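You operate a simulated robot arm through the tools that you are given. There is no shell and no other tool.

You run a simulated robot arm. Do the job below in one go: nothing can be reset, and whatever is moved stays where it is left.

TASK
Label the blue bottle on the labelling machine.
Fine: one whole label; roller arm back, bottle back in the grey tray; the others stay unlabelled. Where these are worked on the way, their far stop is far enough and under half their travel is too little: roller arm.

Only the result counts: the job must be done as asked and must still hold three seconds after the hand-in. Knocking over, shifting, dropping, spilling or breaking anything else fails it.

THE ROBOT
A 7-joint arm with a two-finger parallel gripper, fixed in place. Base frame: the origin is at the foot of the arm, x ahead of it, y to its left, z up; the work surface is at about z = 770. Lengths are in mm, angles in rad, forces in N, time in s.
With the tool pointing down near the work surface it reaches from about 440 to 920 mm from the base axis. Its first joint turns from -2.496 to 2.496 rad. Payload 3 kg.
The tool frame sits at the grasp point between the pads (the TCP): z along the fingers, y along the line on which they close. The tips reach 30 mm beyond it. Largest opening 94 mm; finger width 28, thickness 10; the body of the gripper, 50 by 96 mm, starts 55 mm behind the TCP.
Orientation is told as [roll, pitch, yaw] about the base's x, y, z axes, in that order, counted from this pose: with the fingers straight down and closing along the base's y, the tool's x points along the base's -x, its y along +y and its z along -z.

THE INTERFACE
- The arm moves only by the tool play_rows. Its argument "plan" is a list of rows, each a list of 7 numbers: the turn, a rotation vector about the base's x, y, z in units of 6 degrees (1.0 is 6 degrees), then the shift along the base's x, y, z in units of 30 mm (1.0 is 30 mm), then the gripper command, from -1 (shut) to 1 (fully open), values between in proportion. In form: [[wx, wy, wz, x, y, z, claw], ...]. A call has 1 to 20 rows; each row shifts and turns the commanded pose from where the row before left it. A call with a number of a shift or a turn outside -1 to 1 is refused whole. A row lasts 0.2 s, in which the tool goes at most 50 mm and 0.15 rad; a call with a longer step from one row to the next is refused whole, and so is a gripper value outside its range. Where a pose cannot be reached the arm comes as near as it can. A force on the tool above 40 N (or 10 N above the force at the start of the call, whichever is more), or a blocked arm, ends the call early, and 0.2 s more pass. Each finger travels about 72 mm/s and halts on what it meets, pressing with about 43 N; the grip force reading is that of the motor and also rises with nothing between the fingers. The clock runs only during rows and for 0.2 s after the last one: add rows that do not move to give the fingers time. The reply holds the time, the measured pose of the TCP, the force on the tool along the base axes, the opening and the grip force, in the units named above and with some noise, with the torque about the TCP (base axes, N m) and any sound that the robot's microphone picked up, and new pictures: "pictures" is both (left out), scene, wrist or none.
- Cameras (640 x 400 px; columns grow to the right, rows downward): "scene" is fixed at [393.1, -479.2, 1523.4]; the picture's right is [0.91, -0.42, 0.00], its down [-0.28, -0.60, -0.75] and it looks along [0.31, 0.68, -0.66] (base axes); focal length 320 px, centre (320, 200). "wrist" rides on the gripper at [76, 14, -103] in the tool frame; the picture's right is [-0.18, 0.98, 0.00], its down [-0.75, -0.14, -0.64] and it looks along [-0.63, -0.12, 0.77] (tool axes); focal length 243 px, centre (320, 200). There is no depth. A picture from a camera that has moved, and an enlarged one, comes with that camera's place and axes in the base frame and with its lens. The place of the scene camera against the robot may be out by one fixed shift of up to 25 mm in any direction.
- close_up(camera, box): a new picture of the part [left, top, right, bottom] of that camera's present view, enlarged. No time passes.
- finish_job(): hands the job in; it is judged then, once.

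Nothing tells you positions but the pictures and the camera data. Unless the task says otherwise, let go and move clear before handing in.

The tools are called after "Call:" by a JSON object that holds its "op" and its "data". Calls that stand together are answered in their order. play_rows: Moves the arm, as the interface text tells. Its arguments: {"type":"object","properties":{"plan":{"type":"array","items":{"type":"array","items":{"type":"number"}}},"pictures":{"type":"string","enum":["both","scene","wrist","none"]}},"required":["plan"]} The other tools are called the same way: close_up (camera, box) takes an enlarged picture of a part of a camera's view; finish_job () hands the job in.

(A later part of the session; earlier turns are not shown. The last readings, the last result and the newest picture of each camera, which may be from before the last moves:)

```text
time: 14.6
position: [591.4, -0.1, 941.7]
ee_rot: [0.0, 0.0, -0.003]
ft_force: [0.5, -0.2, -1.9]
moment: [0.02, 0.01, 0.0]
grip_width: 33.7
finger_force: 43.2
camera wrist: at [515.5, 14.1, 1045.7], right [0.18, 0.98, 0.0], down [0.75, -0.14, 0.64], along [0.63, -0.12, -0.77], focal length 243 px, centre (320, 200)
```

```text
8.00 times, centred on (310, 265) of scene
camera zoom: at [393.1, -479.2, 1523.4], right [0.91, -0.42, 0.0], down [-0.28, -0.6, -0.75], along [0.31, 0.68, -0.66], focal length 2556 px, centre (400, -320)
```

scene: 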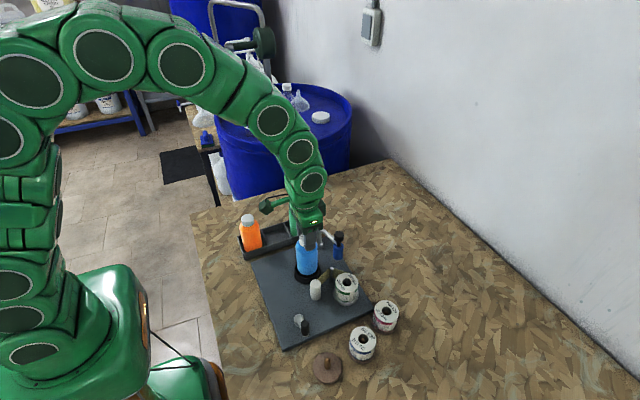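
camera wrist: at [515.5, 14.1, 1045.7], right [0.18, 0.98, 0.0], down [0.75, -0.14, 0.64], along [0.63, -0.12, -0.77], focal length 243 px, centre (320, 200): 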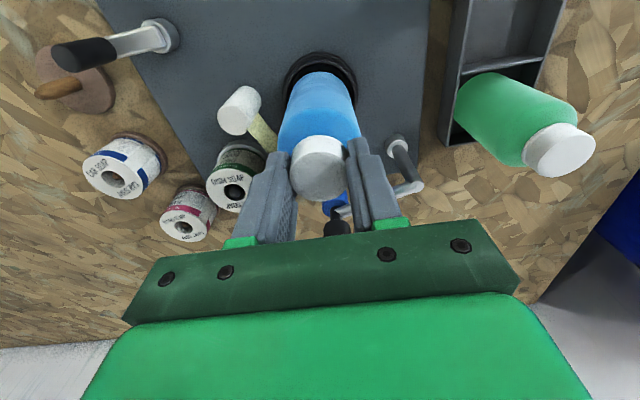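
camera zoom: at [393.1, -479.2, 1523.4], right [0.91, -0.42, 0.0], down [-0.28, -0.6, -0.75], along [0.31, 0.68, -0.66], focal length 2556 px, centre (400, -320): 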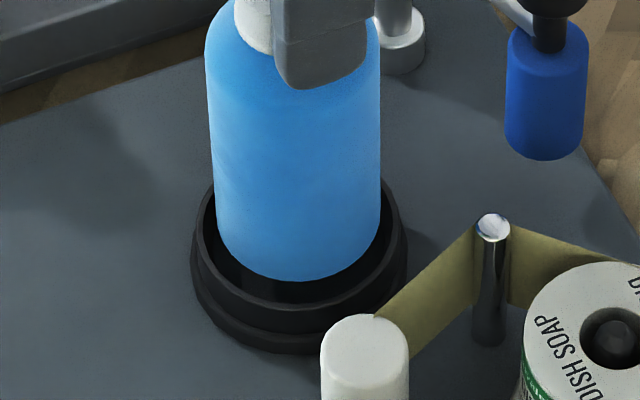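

The bottle now looks centred over the cup to within about 1–2 mm in both views. I'll lower it slowly, watching the force.

Call:
{"op": "play_rows", "data": {"plan": [[0, 0, 0, -0.02, 0, -0.1, -1], [0, 0, 0, 0, 0, -0.1, -1], [0, 0, 0, 0, 0, -0.1, -1], [0, 0, 0, 0, 0, 0, -1]]}}

Call:
{"op": "close_up", "data": {"camera": "wrist", "box": [275, 45, 365, 105]}}

Call:
{"op": "close_up", "data": {"camera": "scene", "box": [285, 240, 335, 290]}}

```text
time: 15.6
position: [589.0, -0.1, 932.1]
ee_rot: [-0.002, 0.002, -0.002]
ft_force: [0.0, -0.1, -2.0]
moment: [-0.02, 0.01, 0.01]
grip_width: 33.8
finger_force: 42.9
camera wrist: at [515.0, 14.6, 1036.7], right [0.18, 0.98, 0.0], down [0.75, -0.14, 0.64], along [0.63, -0.12, -0.77], focal length 243 px, centre (320, 200)
```

scene: 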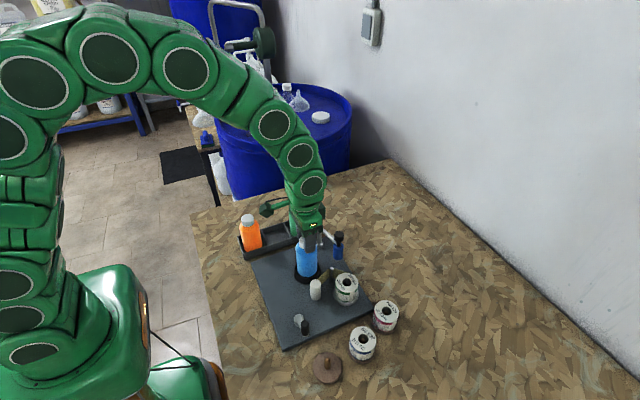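
wrist: 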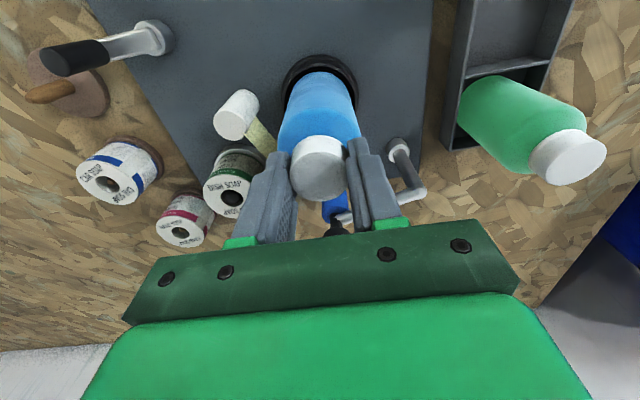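

```text
6.67 times, centred on (320, 75) of wrist
camera zoom: at [515.0, 14.6, 1036.7], right [0.18, 0.98, 0.0], down [0.75, -0.14, 0.64], along [0.63, -0.12, -0.77], focal length 1618 px, centre (320, 1033)
```

zoom: 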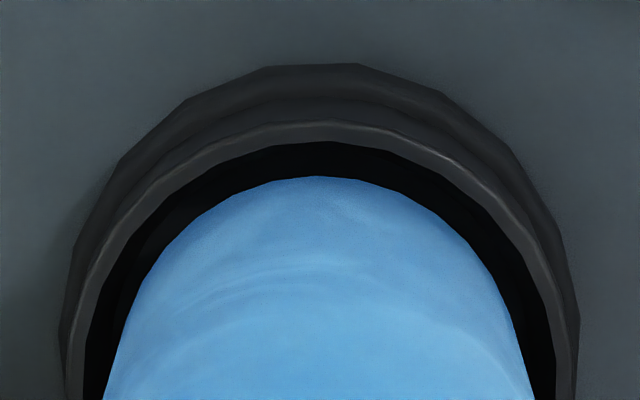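

```text
8.00 times, centred on (310, 265) of scene
camera zoom: at [393.1, -479.2, 1523.4], right [0.91, -0.42, 0.0], down [-0.28, -0.6, -0.75], along [0.31, 0.68, -0.66], focal length 2556 px, centre (400, -320)
```

zoom: 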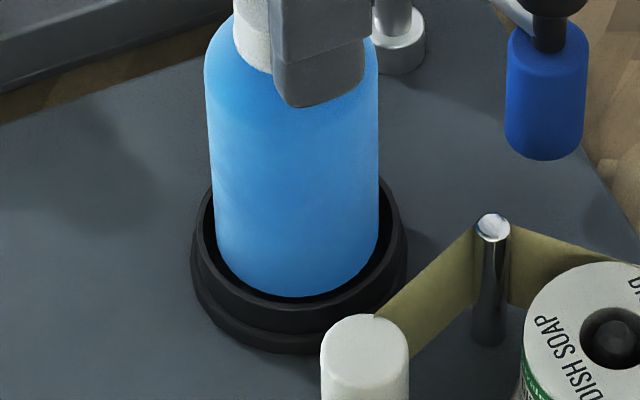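

No contact yet and the gaps all around look even. I'll keep lowering until the bottle rests on the cup floor.

Call:
{"op": "play_rows", "data": {"plan": [[0, 0, 0, 0, 0, -0.1, -1], [0, 0, 0, 0, 0, -0.1, -1], [0, 0, 0, 0, 0, -0.1, -1], [0, 0, 0, 0, 0, -0.05, -1], [0, 0, 0, 0, 0, 0, -1]]}}

Call:
{"op": "close_up", "data": {"camera": "scene", "box": [285, 240, 335, 290]}}

```text
time: 16.8
position: [591.9, -0.3, 922.6]
ee_rot: [0.0, -0.001, -0.002]
ft_force: [-4.9, 1.7, 10.2]
moment: [0.19, 0.34, 0.02]
grip_width: 33.7
finger_force: 43.2
camera wrist: at [515.1, 14.7, 1026.7], right [0.18, 0.98, 0.0], down [0.75, -0.14, 0.64], along [0.63, -0.12, -0.77], focal length 243 px, centre (320, 200)
```

scene: 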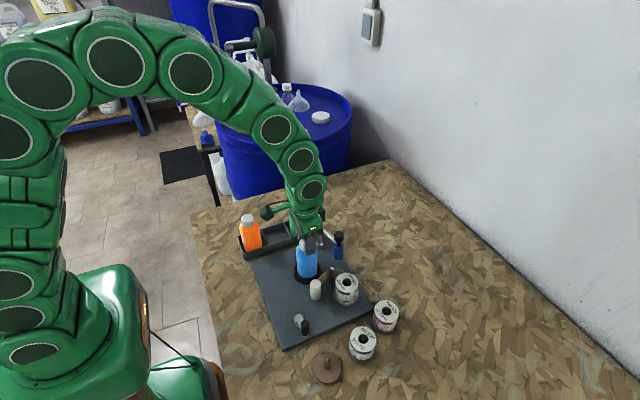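
wrist: 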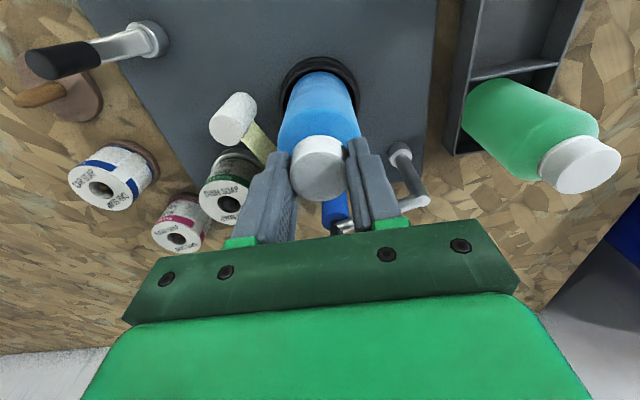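

```text
8.00 times, centred on (310, 265) of scene
camera zoom: at [393.1, -479.2, 1523.4], right [0.91, -0.42, 0.0], down [-0.28, -0.6, -0.75], along [0.31, 0.68, -0.66], focal length 2556 px, centre (400, -320)
```

zoom: 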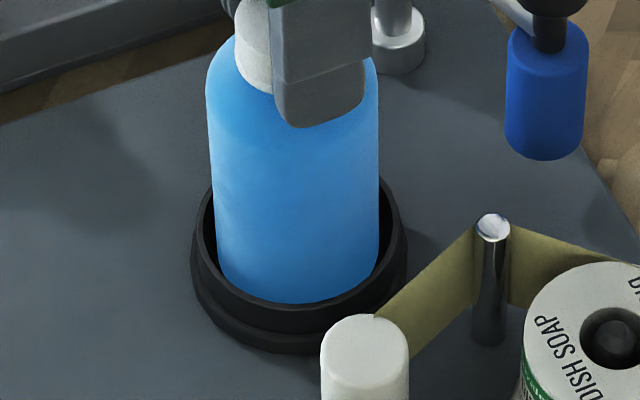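

There's contact on the +x side of the rim (force −x and up). I'll back off slightly, shift −x about 2 mm, and lower again.

Call:
{"op": "play_rows", "data": {"plan": [[0, 0, 0, 0, 0, 0.08, -1], [0, 0, 0, -0.07, 0.02, 0, -1], [0, 0, 0, 0, 0, -0.06, -1], [0, 0, 0, 0, 0, -0.06, -1], [0, 0, 0, 0, 0, 0, -1]]}}

Call:
{"op": "close_up", "data": {"camera": "scene", "box": [285, 240, 335, 290]}}

Call:
{"op": "close_up", "data": {"camera": "wrist", "box": [275, 45, 365, 105]}}

```text
time: 18.1
position: [588.8, 0.9, 922.8]
ee_rot: [-0.001, -0.001, -0.001]
ft_force: [-7.0, 0.5, 15.5]
moment: [0.1, 0.53, 0.0]
grip_width: 34.0
finger_force: 43.0
stopped in row 5: the force on the tool passed its limit at 41 N (the readings are from after the stop); the commanded pose is now the measured one
camera wrist: at [513.1, 15.6, 1026.6], right [0.19, 0.98, 0.0], down [0.75, -0.14, 0.64], along [0.63, -0.12, -0.77], focal length 243 px, centre (320, 200)
```

scene: 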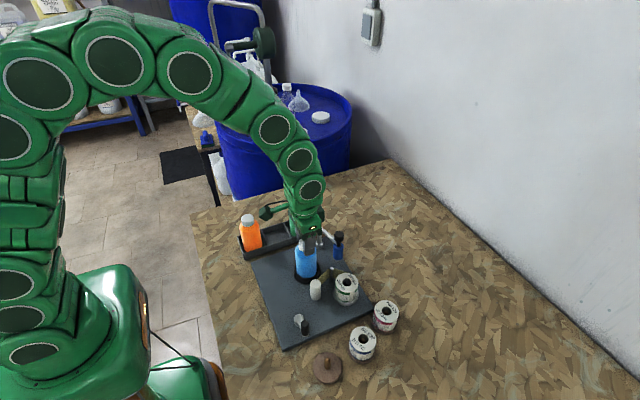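
wrist: 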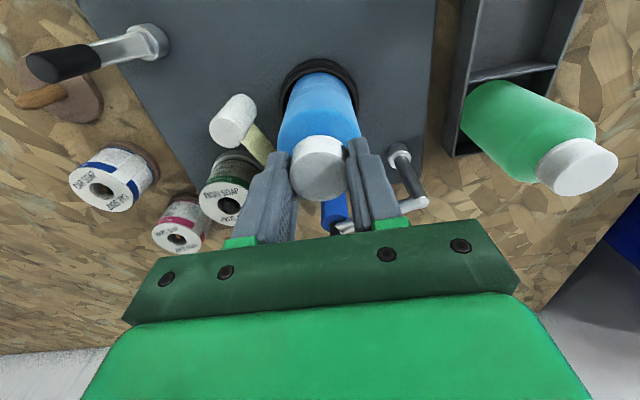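

```text
8.00 times, centred on (310, 265) of scene
camera zoom: at [393.1, -479.2, 1523.4], right [0.91, -0.42, 0.0], down [-0.28, -0.6, -0.75], along [0.31, 0.68, -0.66], focal length 2556 px, centre (400, -320)
```

zoom: 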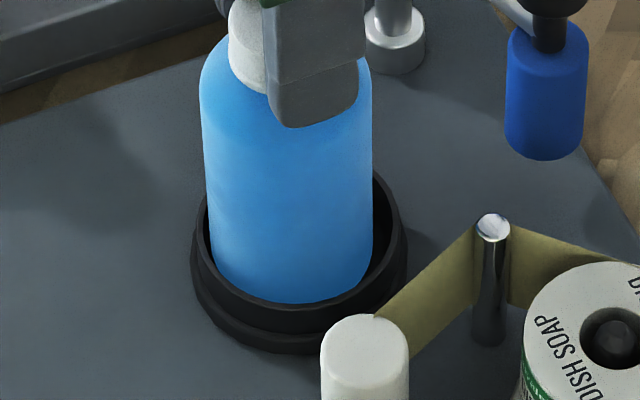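

```text
6.67 times, centred on (320, 75) of wrist
camera zoom: at [513.1, 15.6, 1026.6], right [0.19, 0.98, 0.0], down [0.75, -0.14, 0.64], along [0.63, -0.12, -0.77], focal length 1618 px, centre (320, 1033)
```

zoom: 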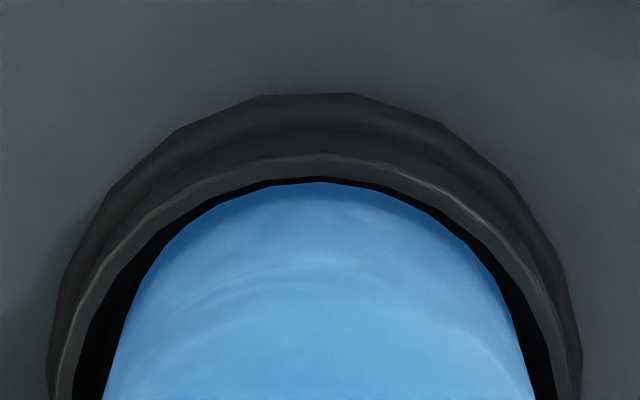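

Call:
{"op": "close_up", "data": {"camera": "scene", "box": [295, 255, 325, 285]}}

Call:
{"op": "close_up", "data": {"camera": "wrist", "box": [260, 50, 380, 150]}}

```text
13.33 times, centred on (310, 270) of scene
camera zoom: at [393.1, -479.2, 1523.4], right [0.91, -0.42, 0.0], down [-0.28, -0.6, -0.75], along [0.31, 0.68, -0.66], focal length 4260 px, centre (453, -733)
```

zoom: 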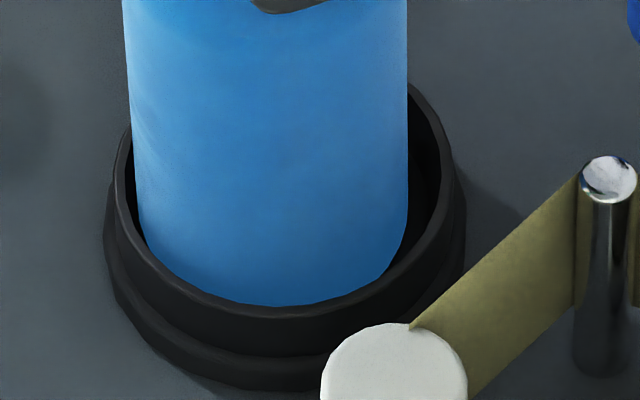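

```text
4.00 times, centred on (320, 100) of wrist
camera zoom: at [513.1, 15.6, 1026.6], right [0.19, 0.98, 0.0], down [0.75, -0.14, 0.64], along [0.63, -0.12, -0.77], focal length 970 px, centre (320, 600)
```

zoom: 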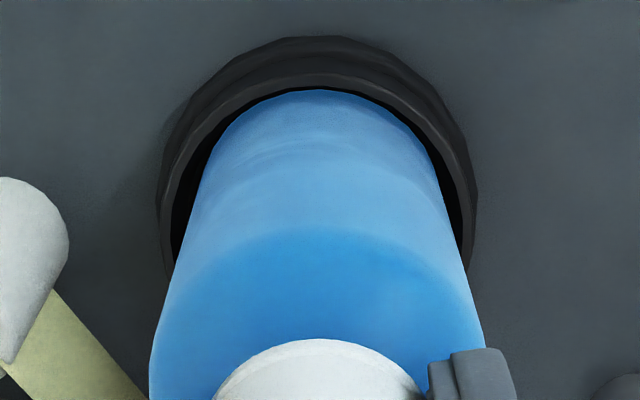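

The bottle is inside the cup and resting on its floor, slightly toward the −x side. I'll lift a touch, centre it, set it down lightly and open the gripper.

Call:
{"op": "play_rows", "data": {"plan": [[0, 0, 0, 0, 0, 0.07, -1], [0, 0, 0, 0.06, -0.023, 0, -1], [0, 0, 0, 0, 0, 0, -1], [0, 0, 0, 0, 0, -0.05, -1], [0, 0, 0, 0, 0, 0, -1]], "pictures": "none"}}

Call:
{"op": "close_up", "data": {"camera": "scene", "box": [295, 255, 325, 285]}}

Call:
{"op": "close_up", "data": {"camera": "wrist", "box": [260, 50, 380, 150]}}

```text
time: 19.3
position: [590.8, 0.8, 922.5]
ee_rot: [0.0, -0.001, 0.0]
ft_force: [-2.1, 0.2, -0.1]
moment: [-0.01, 0.12, 0.0]
grip_width: 33.9
finger_force: 42.8
```

```text
13.33 times, centred on (310, 270) of scene
camera zoom: at [393.1, -479.2, 1523.4], right [0.91, -0.42, 0.0], down [-0.28, -0.6, -0.75], along [0.31, 0.68, -0.66], focal length 4260 px, centre (453, -733)
```

zoom: 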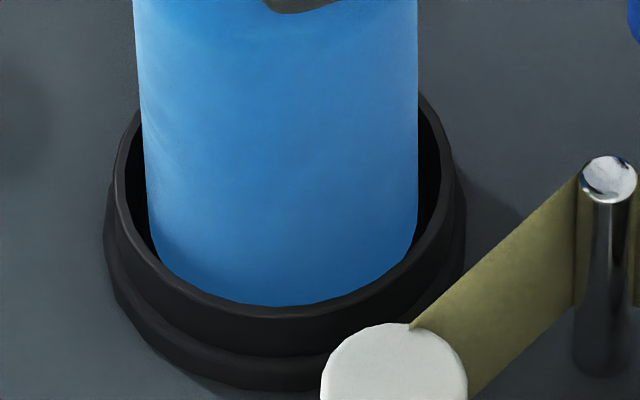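

```text
4.00 times, centred on (320, 100) of wrist
camera zoom: at [515.0, 14.7, 1026.6], right [0.18, 0.98, 0.0], down [0.75, -0.14, 0.64], along [0.63, -0.12, -0.77], focal length 970 px, centre (320, 600)
```

zoom: 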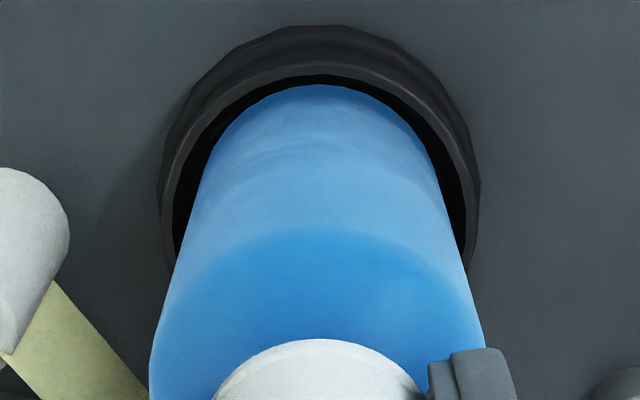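

The bottle is centred in the cup and resting. I'll open the gripper and rise straight up.

Call:
{"op": "play_rows", "data": {"plan": [[0, 0, 0, 0, 0, 0, -0.2], [0, 0, 0, 0, 0, 0, 0.3], [0, 0, 0, 0, 0, 0, 0.6], [0, 0, 0, 0, 0, 0, 0.6], [0, 0, 0, 0, 0, 0.5, 0.6], [0, 0, 0, 0, 0, 1, 0.6], [0, 0, 0, 0, 0, 1, 0.6], [0, 0, 0, 0, 0, 0, 0.6]]}}

Call:
{"op": "close_up", "data": {"camera": "scene", "box": [280, 215, 360, 295]}}

Call:
{"op": "close_up", "data": {"camera": "wrist", "box": [240, 80, 400, 240]}}

```text
time: 21.1
position: [590.2, -1.1, 997.9]
ee_rot: [0.001, -0.002, 0.001]
ft_force: [1.6, -0.8, -0.9]
moment: [0.0, -0.01, 0.03]
grip_width: 75.5
finger_force: 0.0
camera wrist: at [514.9, 14.5, 1101.7], right [0.18, 0.98, 0.0], down [0.75, -0.14, 0.64], along [0.63, -0.12, -0.77], focal length 243 px, centre (320, 200)
```

scene: 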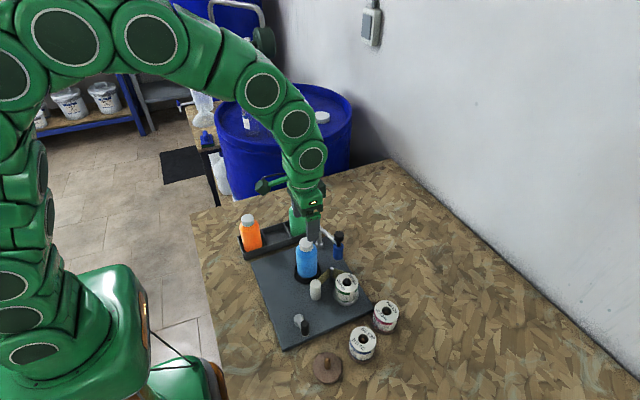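
wrist: 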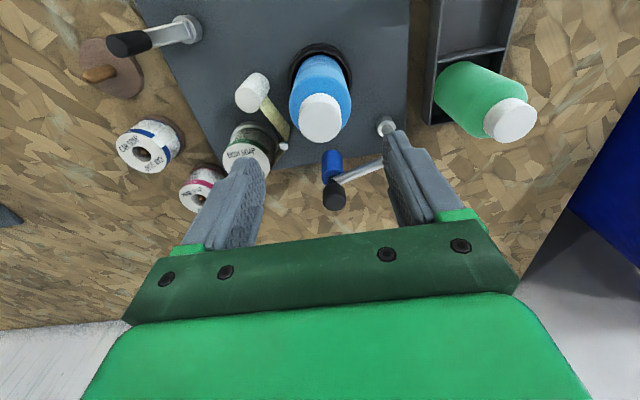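

```text
5.00 times, centred on (320, 255) of scene
camera zoom: at [393.1, -479.2, 1523.4], right [0.91, -0.42, 0.0], down [-0.28, -0.6, -0.75], along [0.31, 0.68, -0.66], focal length 1597 px, centre (320, -75)
```

zoom: 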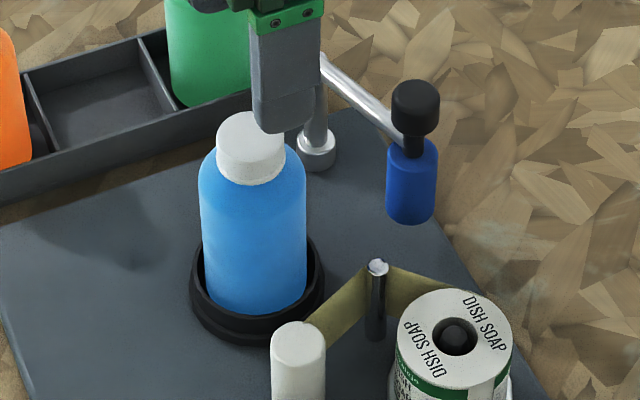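

```text
2.50 times, centred on (320, 160) of wrist
camera zoom: at [514.9, 14.5, 1101.7], right [0.18, 0.98, 0.0], down [0.75, -0.14, 0.64], along [0.63, -0.12, -0.77], focal length 606 px, centre (320, 300)
```

zoom: 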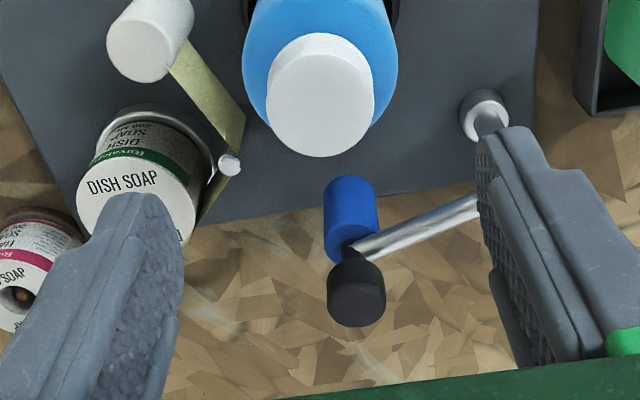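

The bottle stands upright in the cup. The roller arm knob is near (675, 2) with its top near z 910, so I'll move above it and check alignment.

Call:
{"op": "play_rows", "data": {"plan": [[0, 0, 0, 0.95, 0.03, 0, 0.4], [0, 0, 0, 0.95, 0.03, 0, 0.2], [0, 0, 0, 0.93, 0.03, -0.3, 0.2], [0, 0, 0, 0, 0, -0.7, 0.2], [0, 0, 0, 0, 0, 0, 0.2]]}}

Call:
{"op": "close_up", "data": {"camera": "wrist", "box": [240, 80, 400, 240]}}

Call:
{"op": "close_up", "data": {"camera": "scene", "box": [290, 200, 370, 280]}}

```text
time: 22.3
position: [675.4, 3.1, 968.1]
ee_rot: [0.002, -0.001, -0.001]
ft_force: [0.3, 0.0, -1.0]
moment: [0.01, 0.0, 0.01]
grip_width: 56.6
finger_force: 0.1
camera wrist: at [599.3, 17.5, 1072.3], right [0.18, 0.98, 0.0], down [0.75, -0.14, 0.64], along [0.63, -0.12, -0.77], focal length 243 px, centre (320, 200)
```

scene: 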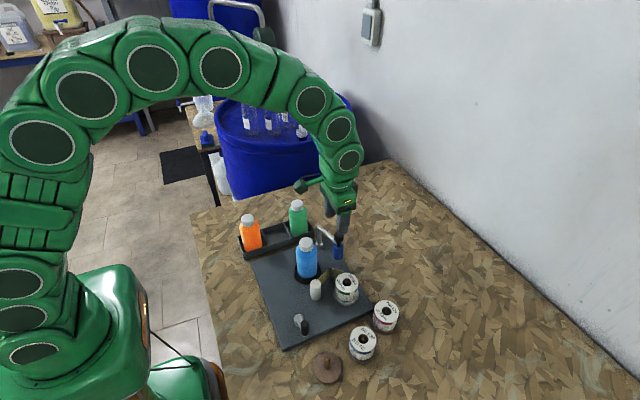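
wrist: 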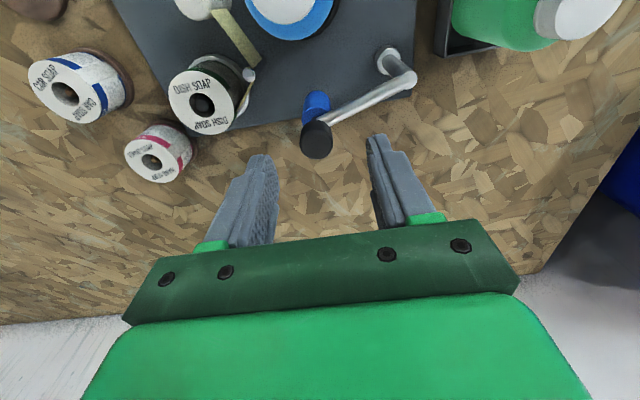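

```text
2.50 times, centred on (320, 160) of wrist
camera zoom: at [599.3, 17.5, 1072.3], right [0.18, 0.98, 0.0], down [0.75, -0.14, 0.64], along [0.63, -0.12, -0.77], focal length 606 px, centre (320, 300)
```

zoom: 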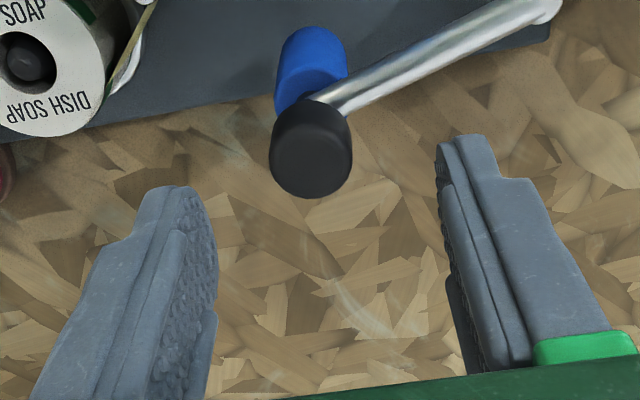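

```text
5.00 times, centred on (330, 240) of scene
camera zoom: at [393.1, -479.2, 1523.4], right [0.91, -0.42, 0.0], down [-0.28, -0.6, -0.75], along [0.31, 0.68, -0.66], focal length 1597 px, centre (270, 0)
```

zoom: 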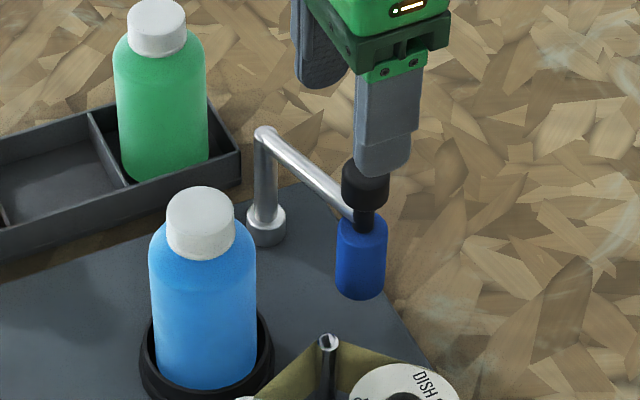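

The knob's top appears nearer x ≈ 682, y ≈ −1, z ≈ 900. I'll shift forward a few millimetres, drop part way and look again.

Call:
{"op": "play_rows", "data": {"plan": [[0, 0, 0, 0.2, -0.12, -0.5, 0.2], [0, 0, 0, 0, 0, -0.5, 0.2], [0, 0, 0, 0, 0, 0, 0.2]]}}

Call:
{"op": "close_up", "data": {"camera": "wrist", "box": [240, 80, 400, 240]}}

Call:
{"op": "close_up", "data": {"camera": "scene", "box": [300, 200, 380, 280]}}

```text
time: 23.1
position: [681.9, 0.5, 937.9]
ee_rot: [-0.001, -0.001, -0.001]
ft_force: [0.4, -0.6, 0.3]
moment: [0.0, 0.02, -0.02]
grip_width: 56.3
finger_force: 0.1
camera wrist: at [605.9, 13.7, 1041.6], right [0.18, 0.98, 0.0], down [0.75, -0.14, 0.64], along [0.63, -0.12, -0.77], focal length 243 px, centre (320, 200)
```

scene: 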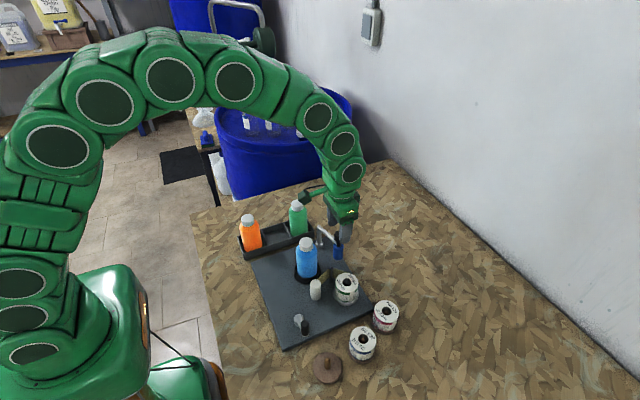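
wrist: 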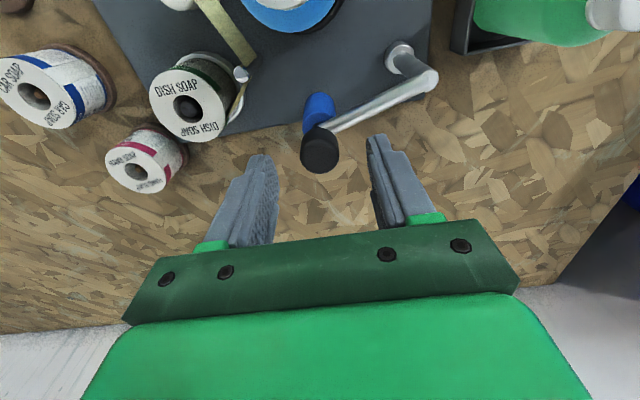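

```text
2.50 times, centred on (320, 160) of wrist
camera zoom: at [605.9, 13.7, 1041.6], right [0.18, 0.98, 0.0], down [0.75, -0.14, 0.64], along [0.63, -0.12, -0.77], focal length 606 px, centre (320, 300)
```

zoom: 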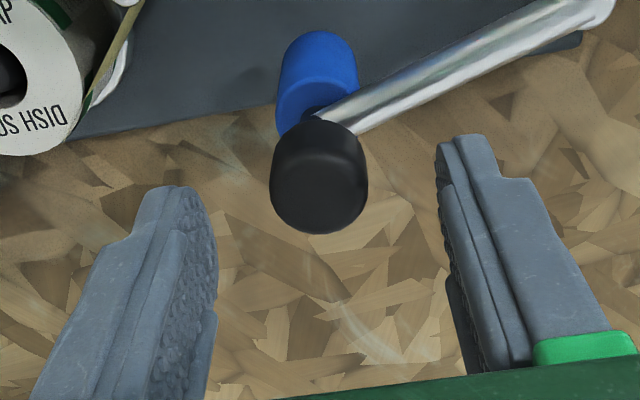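

```text
5.00 times, centred on (340, 240) of scene
camera zoom: at [393.1, -479.2, 1523.4], right [0.91, -0.42, 0.0], down [-0.28, -0.6, -0.75], along [0.31, 0.68, -0.66], focal length 1597 px, centre (220, 0)
```

zoom: 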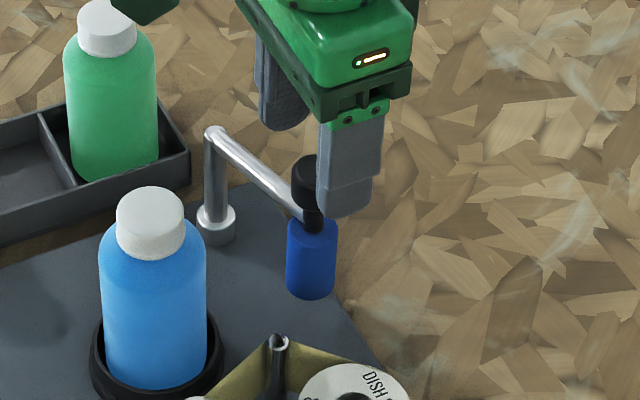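

Call:
{"op": "play_rows", "data": {"plan": [[0, 0, 0, 0, -0.05, -0.4, 0.1], [0, 0, 0, 0, 0, -0.36, 0], [0, 0, 0, 0, 0, 0, 0]]}}

Call:
{"op": "close_up", "data": {"camera": "wrist", "box": [240, 80, 400, 240]}}

Call:
{"op": "close_up", "data": {"camera": "scene", "box": [300, 200, 380, 280]}}

```text
time: 23.9
position: [681.9, -3.6, 915.0]
ee_rot: [-0.001, -0.003, 0.001]
ft_force: [-1.4, 0.6, -0.2]
moment: [0.02, 0.0, 0.03]
grip_width: 47.1
finger_force: 0.1
camera wrist: at [605.9, 12.1, 1018.8], right [0.18, 0.98, 0.0], down [0.75, -0.14, 0.64], along [0.63, -0.12, -0.77], focal length 243 px, centre (320, 200)
```

scene: 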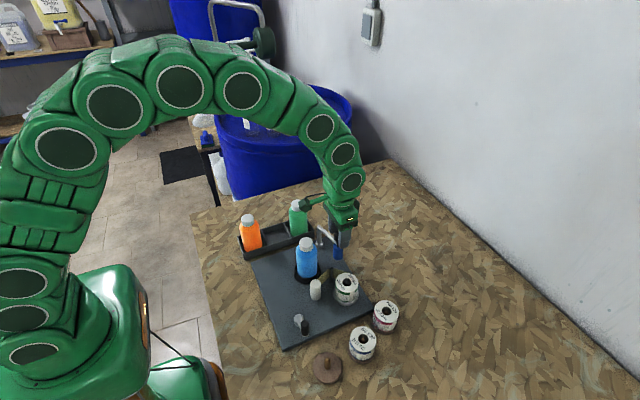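
wrist: 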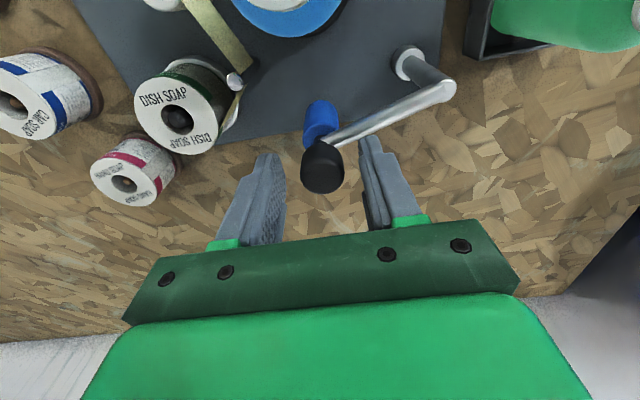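

```text
2.50 times, centred on (320, 160) of wrist
camera zoom: at [605.9, 12.1, 1018.8], right [0.18, 0.98, 0.0], down [0.75, -0.14, 0.64], along [0.63, -0.12, -0.77], focal length 606 px, centre (320, 300)
```

zoom: 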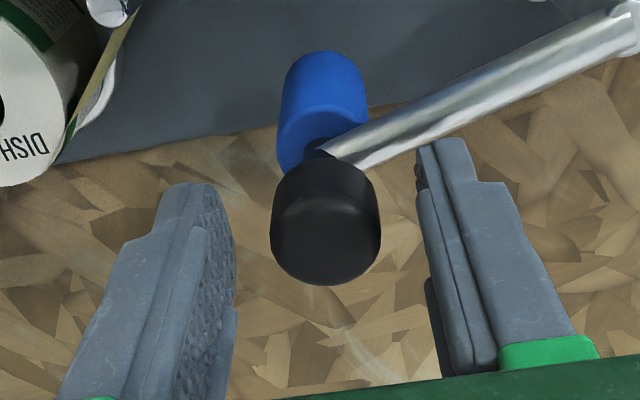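

```text
5.00 times, centred on (340, 240) of scene
camera zoom: at [393.1, -479.2, 1523.4], right [0.91, -0.42, 0.0], down [-0.28, -0.6, -0.75], along [0.31, 0.68, -0.66], focal length 1597 px, centre (220, 0)
```

zoom: 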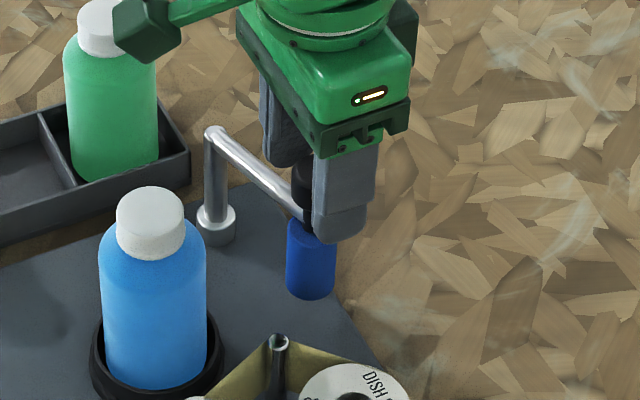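

The fingers straddle the knob, which is centred between them. I'll close on it.

Call:
{"op": "play_rows", "data": {"plan": [[0, 0, 0, 0.03, 0.03, 0, -0.4], [0, 0, 0, 0, 0, 0, -1], [0, 0, 0, 0, 0, 0, -1], [0, 0, 0, 0, 0, 0, -1]]}}

Call:
{"op": "close_up", "data": {"camera": "wrist", "box": [240, 40, 440, 240]}}

```text
time: 24.9
position: [681.5, -2.2, 914.8]
ee_rot: [0.0, -0.001, 0.001]
ft_force: [-0.7, 3.9, 1.4]
moment: [-0.33, 0.22, -0.03]
grip_width: 25.4
finger_force: 44.8
camera wrist: at [606.5, 13.1, 1018.8], right [0.18, 0.98, 0.0], down [0.75, -0.14, 0.64], along [0.63, -0.12, -0.77], focal length 243 px, centre (320, 200)
```

scene: 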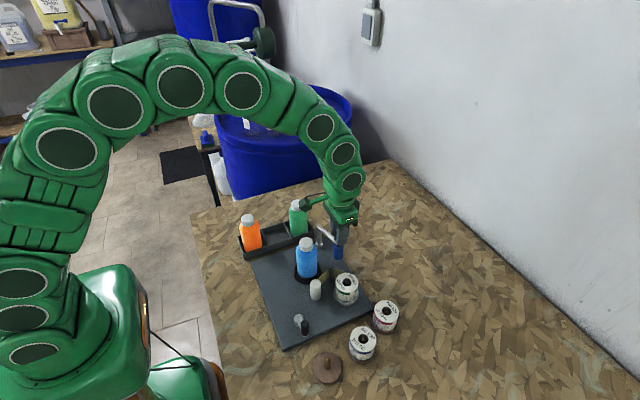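
wrist: 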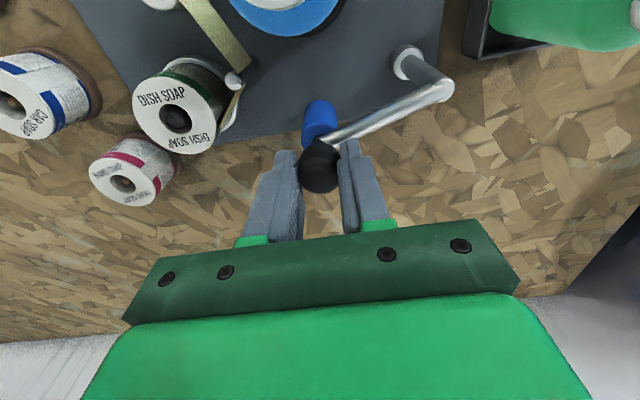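

```text
2.00 times, centred on (340, 140) of wrist
camera zoom: at [606.5, 13.1, 1018.8], right [0.18, 0.98, 0.0], down [0.75, -0.14, 0.64], along [0.63, -0.12, -0.77], focal length 485 px, centre (280, 320)
```

zoom: 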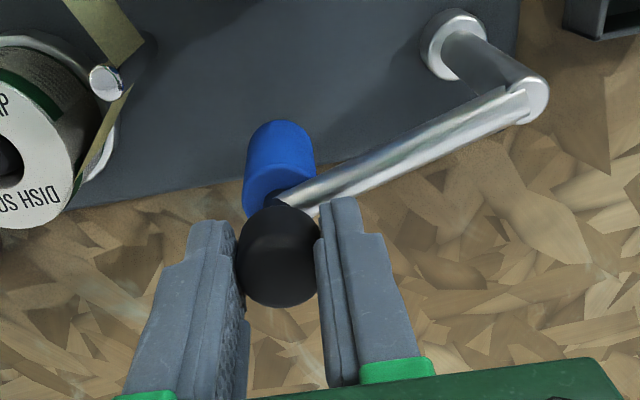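

The knob is held (25.4 mm). I'll swing the roller arm toward the bottle along its arc about the pivot near (656, 77), in small steps while watching the force.

Call:
{"op": "play_rows", "data": {"plan": [[0, 0, -0.36, -0.203, -0.06, 0, -1], [0, 0, -0.36, -0.207, -0.047, 0, -1], [0, 0, -0.36, -0.213, -0.027, 0, -1], [0, 0, -0.36, -0.21, -0.013, 0, -1], [0, 0, 0, 0, 0, 0, -1]]}}

Call:
{"op": "close_up", "data": {"camera": "scene", "box": [290, 200, 370, 280]}}

```text
time: 26.1
position: [656.9, -5.9, 915.4]
ee_rot: [-0.001, 0.001, -0.152]
ft_force: [-2.2, 33.9, -8.8]
moment: [0.67, 1.16, 0.3]
grip_width: 25.2
finger_force: 45.3
camera wrist: at [584.4, 20.8, 1019.0], right [0.33, 0.94, 0.0], down [0.72, -0.25, 0.64], along [0.61, -0.21, -0.77], focal length 243 px, centre (320, 200)
```

scene: 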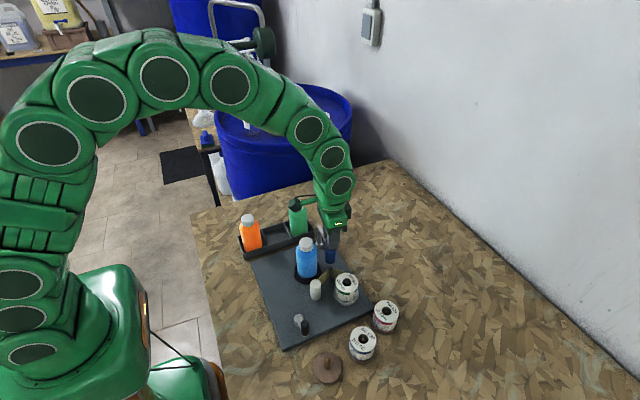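
wrist: 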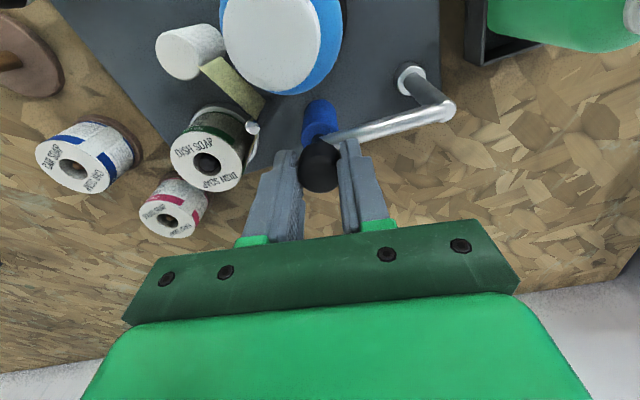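

```text
5.00 times, centred on (330, 240) of scene
camera zoom: at [393.1, -479.2, 1523.4], right [0.91, -0.42, 0.0], down [-0.28, -0.6, -0.75], along [0.31, 0.68, -0.66], focal length 1597 px, centre (270, 0)
```

zoom: 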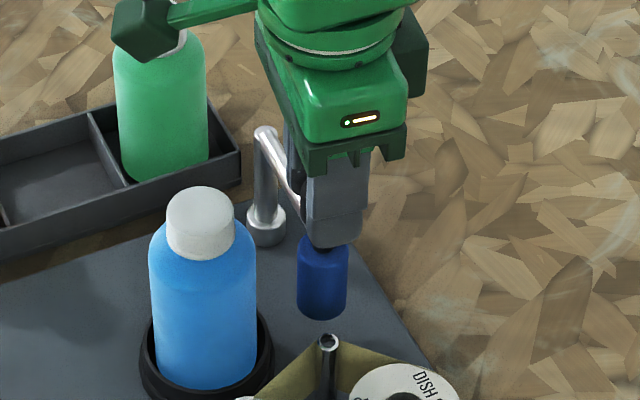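

There's a 34 N radial pull, so my arc runs a few mm too far in −y. I'll relax by moving +y and read the force again.

Call:
{"op": "play_rows", "data": {"plan": [[0, 0, 0, 0, 0.05, 0, -1], [0, 0, 0, 0, 0.05, 0, -1], [0, 0, 0, 0, 0, 0, -1]], "pictures": "none"}}

```text
time: 26.9
position: [658.1, -4.8, 914.6]
ee_rot: [-0.003, -0.001, -0.152]
ft_force: [-5.1, -17.6, -14.5]
moment: [0.11, 0.8, 0.38]
grip_width: 25.3
finger_force: 44.9
```

Call:
{"op": "play_rows", "data": {"plan": [[0, 0, -0.36, -0.2, -0.025, 0, -1], [0, 0, -0.36, -0.197, 0.033, 0, -1], [0, 0, 0, 0, 0, 0, -1]]}}

Call:
{"op": "close_up", "data": {"camera": "scene", "box": [290, 200, 370, 280]}}

Call:
{"op": "close_up", "data": {"camera": "wrist", "box": [200, 0, 440, 200]}}

```text
time: 27.7
position: [645.3, -3.9, 915.2]
ee_rot: [-0.002, -0.002, -0.227]
ft_force: [-6.3, -25.3, -2.6]
moment: [-0.61, -0.69, 0.01]
grip_width: 24.7
finger_force: 44.7
camera wrist: at [574.8, 27.9, 1019.1], right [0.4, 0.92, 0.0], down [0.7, -0.31, 0.64], along [0.59, -0.26, -0.77], focal length 243 px, centre (320, 200)
```

scene: 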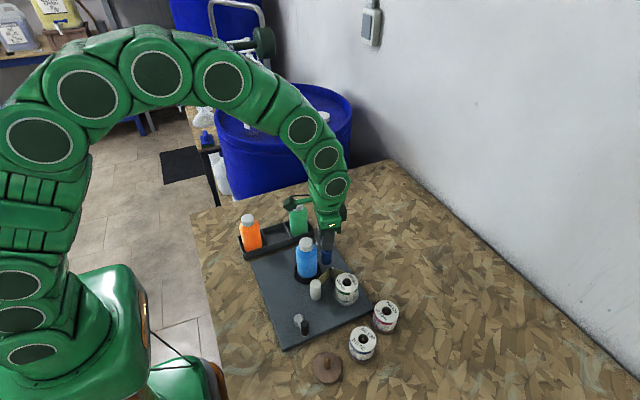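
wrist: 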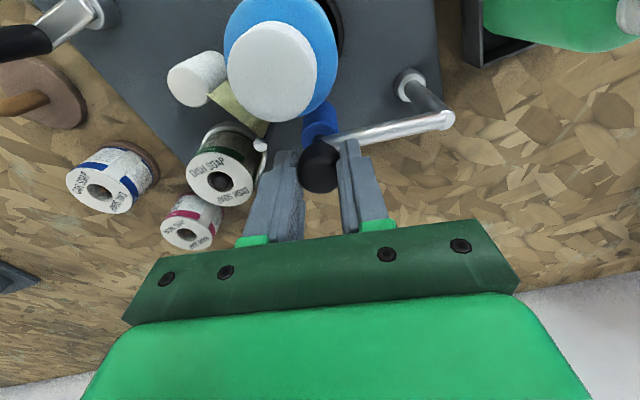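

```text
5.00 times, centred on (330, 240) of scene
camera zoom: at [393.1, -479.2, 1523.4], right [0.91, -0.42, 0.0], down [-0.28, -0.6, -0.75], along [0.31, 0.68, -0.66], focal length 1597 px, centre (270, 0)
```

zoom: 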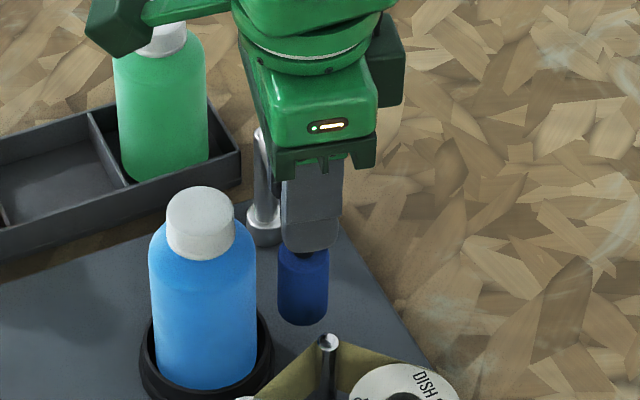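

```text
2.00 times, centred on (320, 100) of wrist
camera zoom: at [574.8, 27.9, 1019.1], right [0.4, 0.92, 0.0], down [0.7, -0.31, 0.64], along [0.59, -0.26, -0.77], focal length 485 px, centre (320, 400)
```

zoom: 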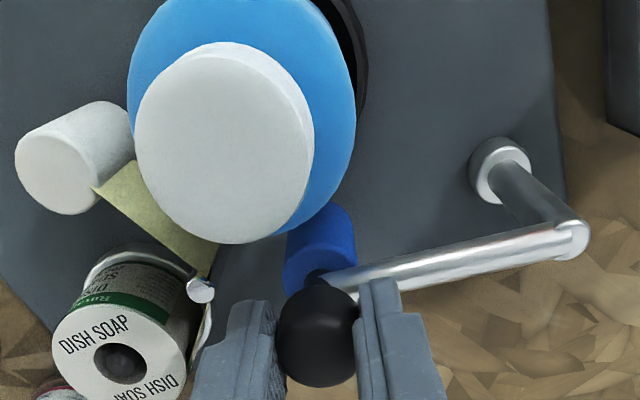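

Call:
{"op": "play_rows", "data": {"plan": [[0, 0, 0, 0, -0.045, 0, -1], [0, 0, -0.3, -0.16, 0.01, 0, -1], [0, 0, 0, 0, 0, 0, -1]]}}

Call:
{"op": "close_up", "data": {"camera": "scene", "box": [290, 210, 360, 280]}}

Call:
{"op": "close_up", "data": {"camera": "wrist", "box": [200, 0, 440, 200]}}

```text
time: 28.5
position: [640.8, -2.6, 914.5]
ee_rot: [0.002, -0.002, -0.259]
ft_force: [0.5, 2.5, 4.6]
moment: [0.04, -0.81, -0.14]
grip_width: 25.0
finger_force: 45.1
camera wrist: at [571.2, 30.8, 1019.1], right [0.43, 0.9, 0.0], down [0.69, -0.33, 0.64], along [0.58, -0.28, -0.77], focal length 243 px, centre (320, 200)
```

scene: 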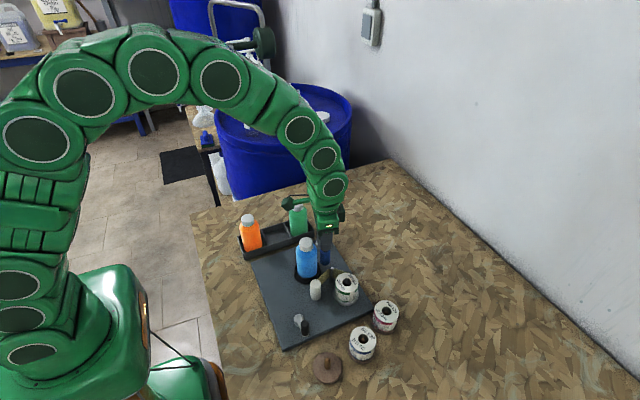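
wrist: 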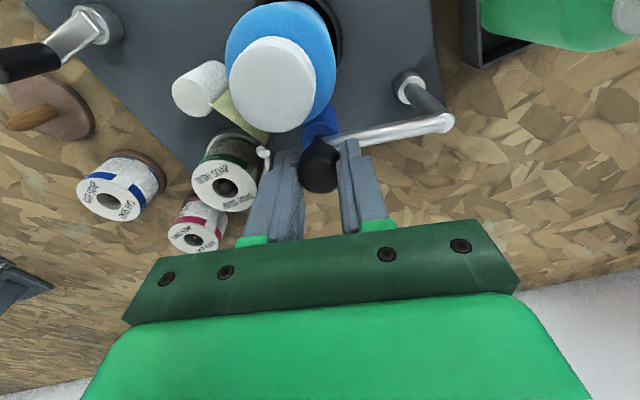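

```text
5.71 times, centred on (325, 245) of scene
camera zoom: at [393.1, -479.2, 1523.4], right [0.91, -0.42, 0.0], down [-0.28, -0.6, -0.75], along [0.31, 0.68, -0.66], focal length 1826 px, centre (291, -57)
```

zoom: 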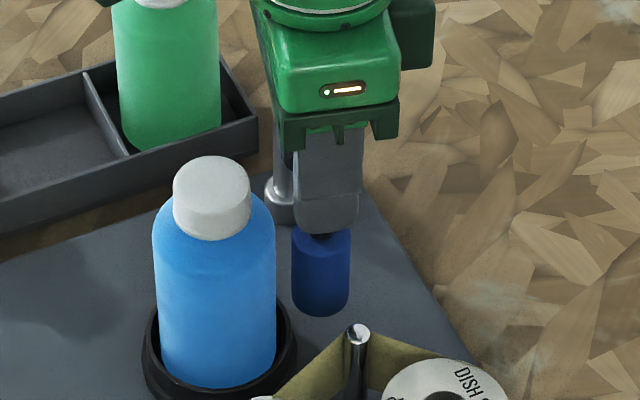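

```text
2.00 times, centred on (320, 100) of wrist
camera zoom: at [571.2, 30.8, 1019.1], right [0.43, 0.9, 0.0], down [0.69, -0.33, 0.64], along [0.58, -0.28, -0.77], focal length 485 px, centre (320, 400)
```

zoom: 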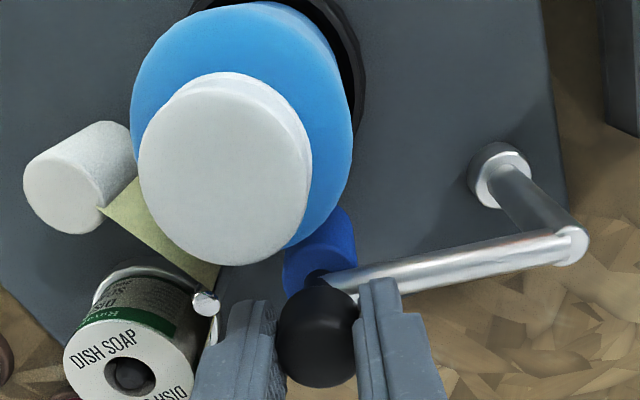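

Forces are small now and the roller is about 8 mm from the bottle. I'll continue the swing in small steps.

Call:
{"op": "play_rows", "data": {"plan": [[0, 0, -0.2, -0.1, 0.02, 0, -1], [0, 0, -0.15, -0.07, 0.015, 0, -1], [0, 0, 0, 0, 0, 0, -1]]}}

Call:
{"op": "close_up", "data": {"camera": "scene", "box": [290, 210, 360, 280]}}

Call:
{"op": "close_up", "data": {"camera": "wrist", "box": [200, 0, 440, 200]}}

```text
time: 29.3
position: [637.6, -2.5, 915.0]
ee_rot: [0.002, -0.002, -0.294]
ft_force: [12.8, 30.6, 7.4]
moment: [0.28, -1.36, -0.36]
grip_width: 24.8
finger_force: 44.7
camera wrist: at [567.8, 34.5, 1019.0], right [0.46, 0.89, 0.0], down [0.68, -0.35, 0.64], along [0.57, -0.3, -0.76], focal length 243 px, centre (320, 200)
```

scene: 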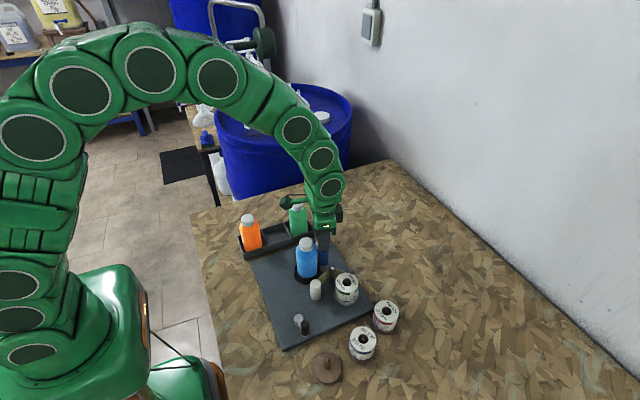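
wrist: 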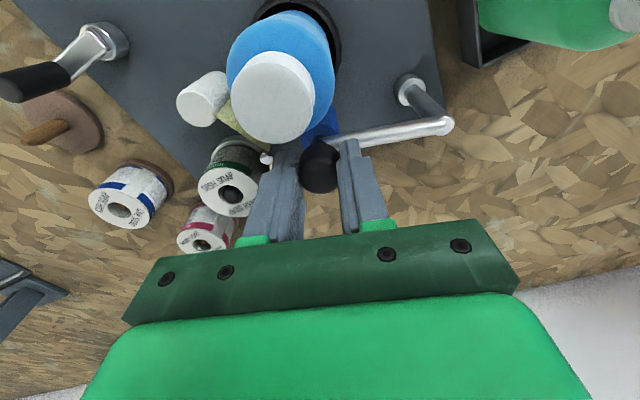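

```text
5.71 times, centred on (325, 245) of scene
camera zoom: at [393.1, -479.2, 1523.4], right [0.91, -0.42, 0.0], down [-0.28, -0.6, -0.75], along [0.31, 0.68, -0.66], focal length 1826 px, centre (291, -57)
```

zoom: 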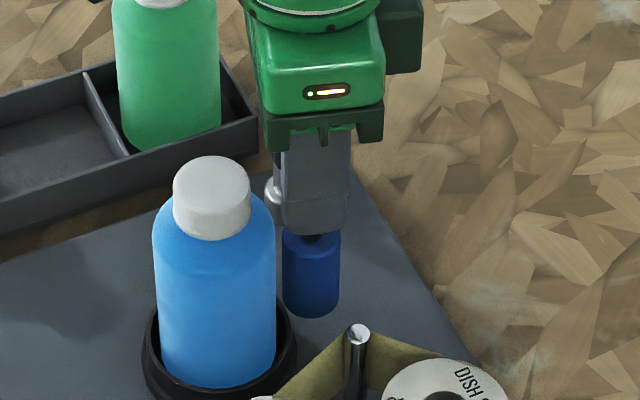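

```text
2.00 times, centred on (320, 100) of wrist
camera zoom: at [567.8, 34.5, 1019.0], right [0.46, 0.89, 0.0], down [0.68, -0.35, 0.64], along [0.57, -0.3, -0.76], focal length 485 px, centre (320, 400)
```

zoom: 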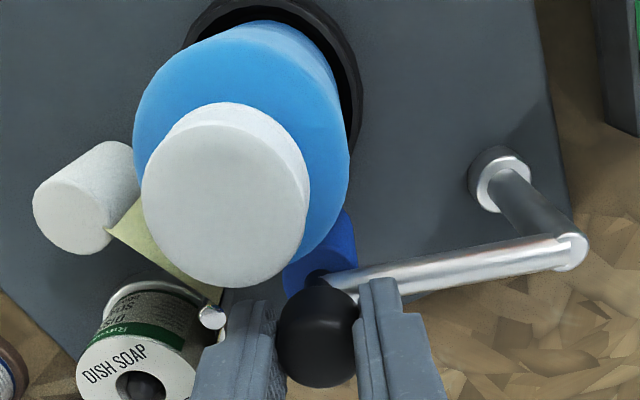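

Call:
{"op": "play_rows", "data": {"plan": [[0, 0, 0, 0.01, 0.055, 0, -1], [0, 0, -0.1, -0.06, 0.018, 0, -1], [0, 0, 0, 0, 0, 0, -1]]}}

Call:
{"op": "close_up", "data": {"camera": "scene", "box": [290, 210, 360, 280]}}

Call:
{"op": "close_up", "data": {"camera": "wrist", "box": [200, 0, 440, 200]}}

```text
time: 30.1
position: [633.3, -0.3, 913.8]
ee_rot: [-0.001, -0.001, -0.305]
ft_force: [9.9, 8.5, 16.5]
moment: [-0.03, -0.75, -0.61]
grip_width: 24.9
finger_force: 45.2
camera wrist: at [566.0, 36.2, 1018.9], right [0.47, 0.88, 0.0], down [0.68, -0.36, 0.64], along [0.57, -0.3, -0.77], focal length 243 px, centre (320, 200)
```

scene: 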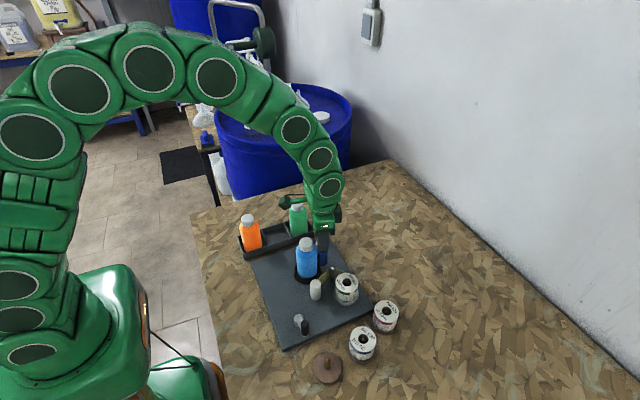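
wrist: 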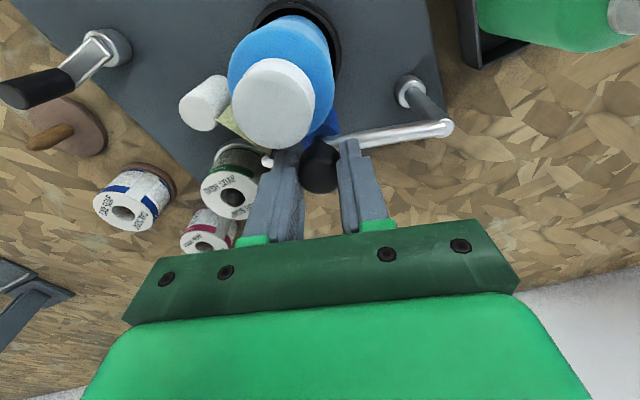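

```text
5.71 times, centred on (325, 245) of scene
camera zoom: at [393.1, -479.2, 1523.4], right [0.91, -0.42, 0.0], down [-0.28, -0.6, -0.75], along [0.31, 0.68, -0.66], focal length 1826 px, centre (291, -57)
```

zoom: 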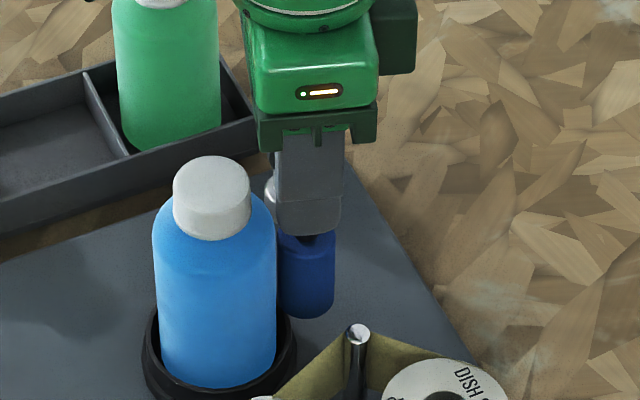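

```text
2.00 times, centred on (320, 100) of wrist
camera zoom: at [566.0, 36.2, 1018.9], right [0.47, 0.88, 0.0], down [0.68, -0.36, 0.64], along [0.57, -0.3, -0.77], focal length 485 px, centre (320, 400)
```

zoom: 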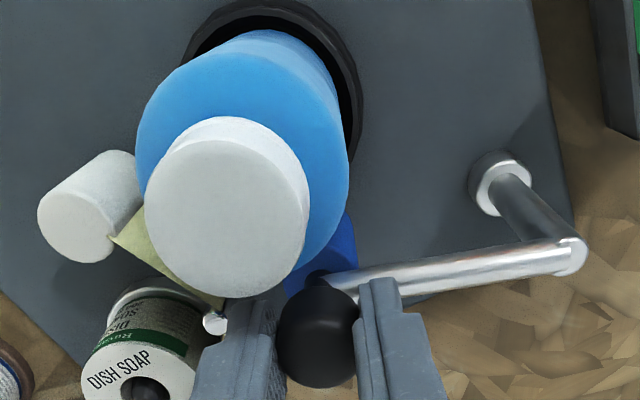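

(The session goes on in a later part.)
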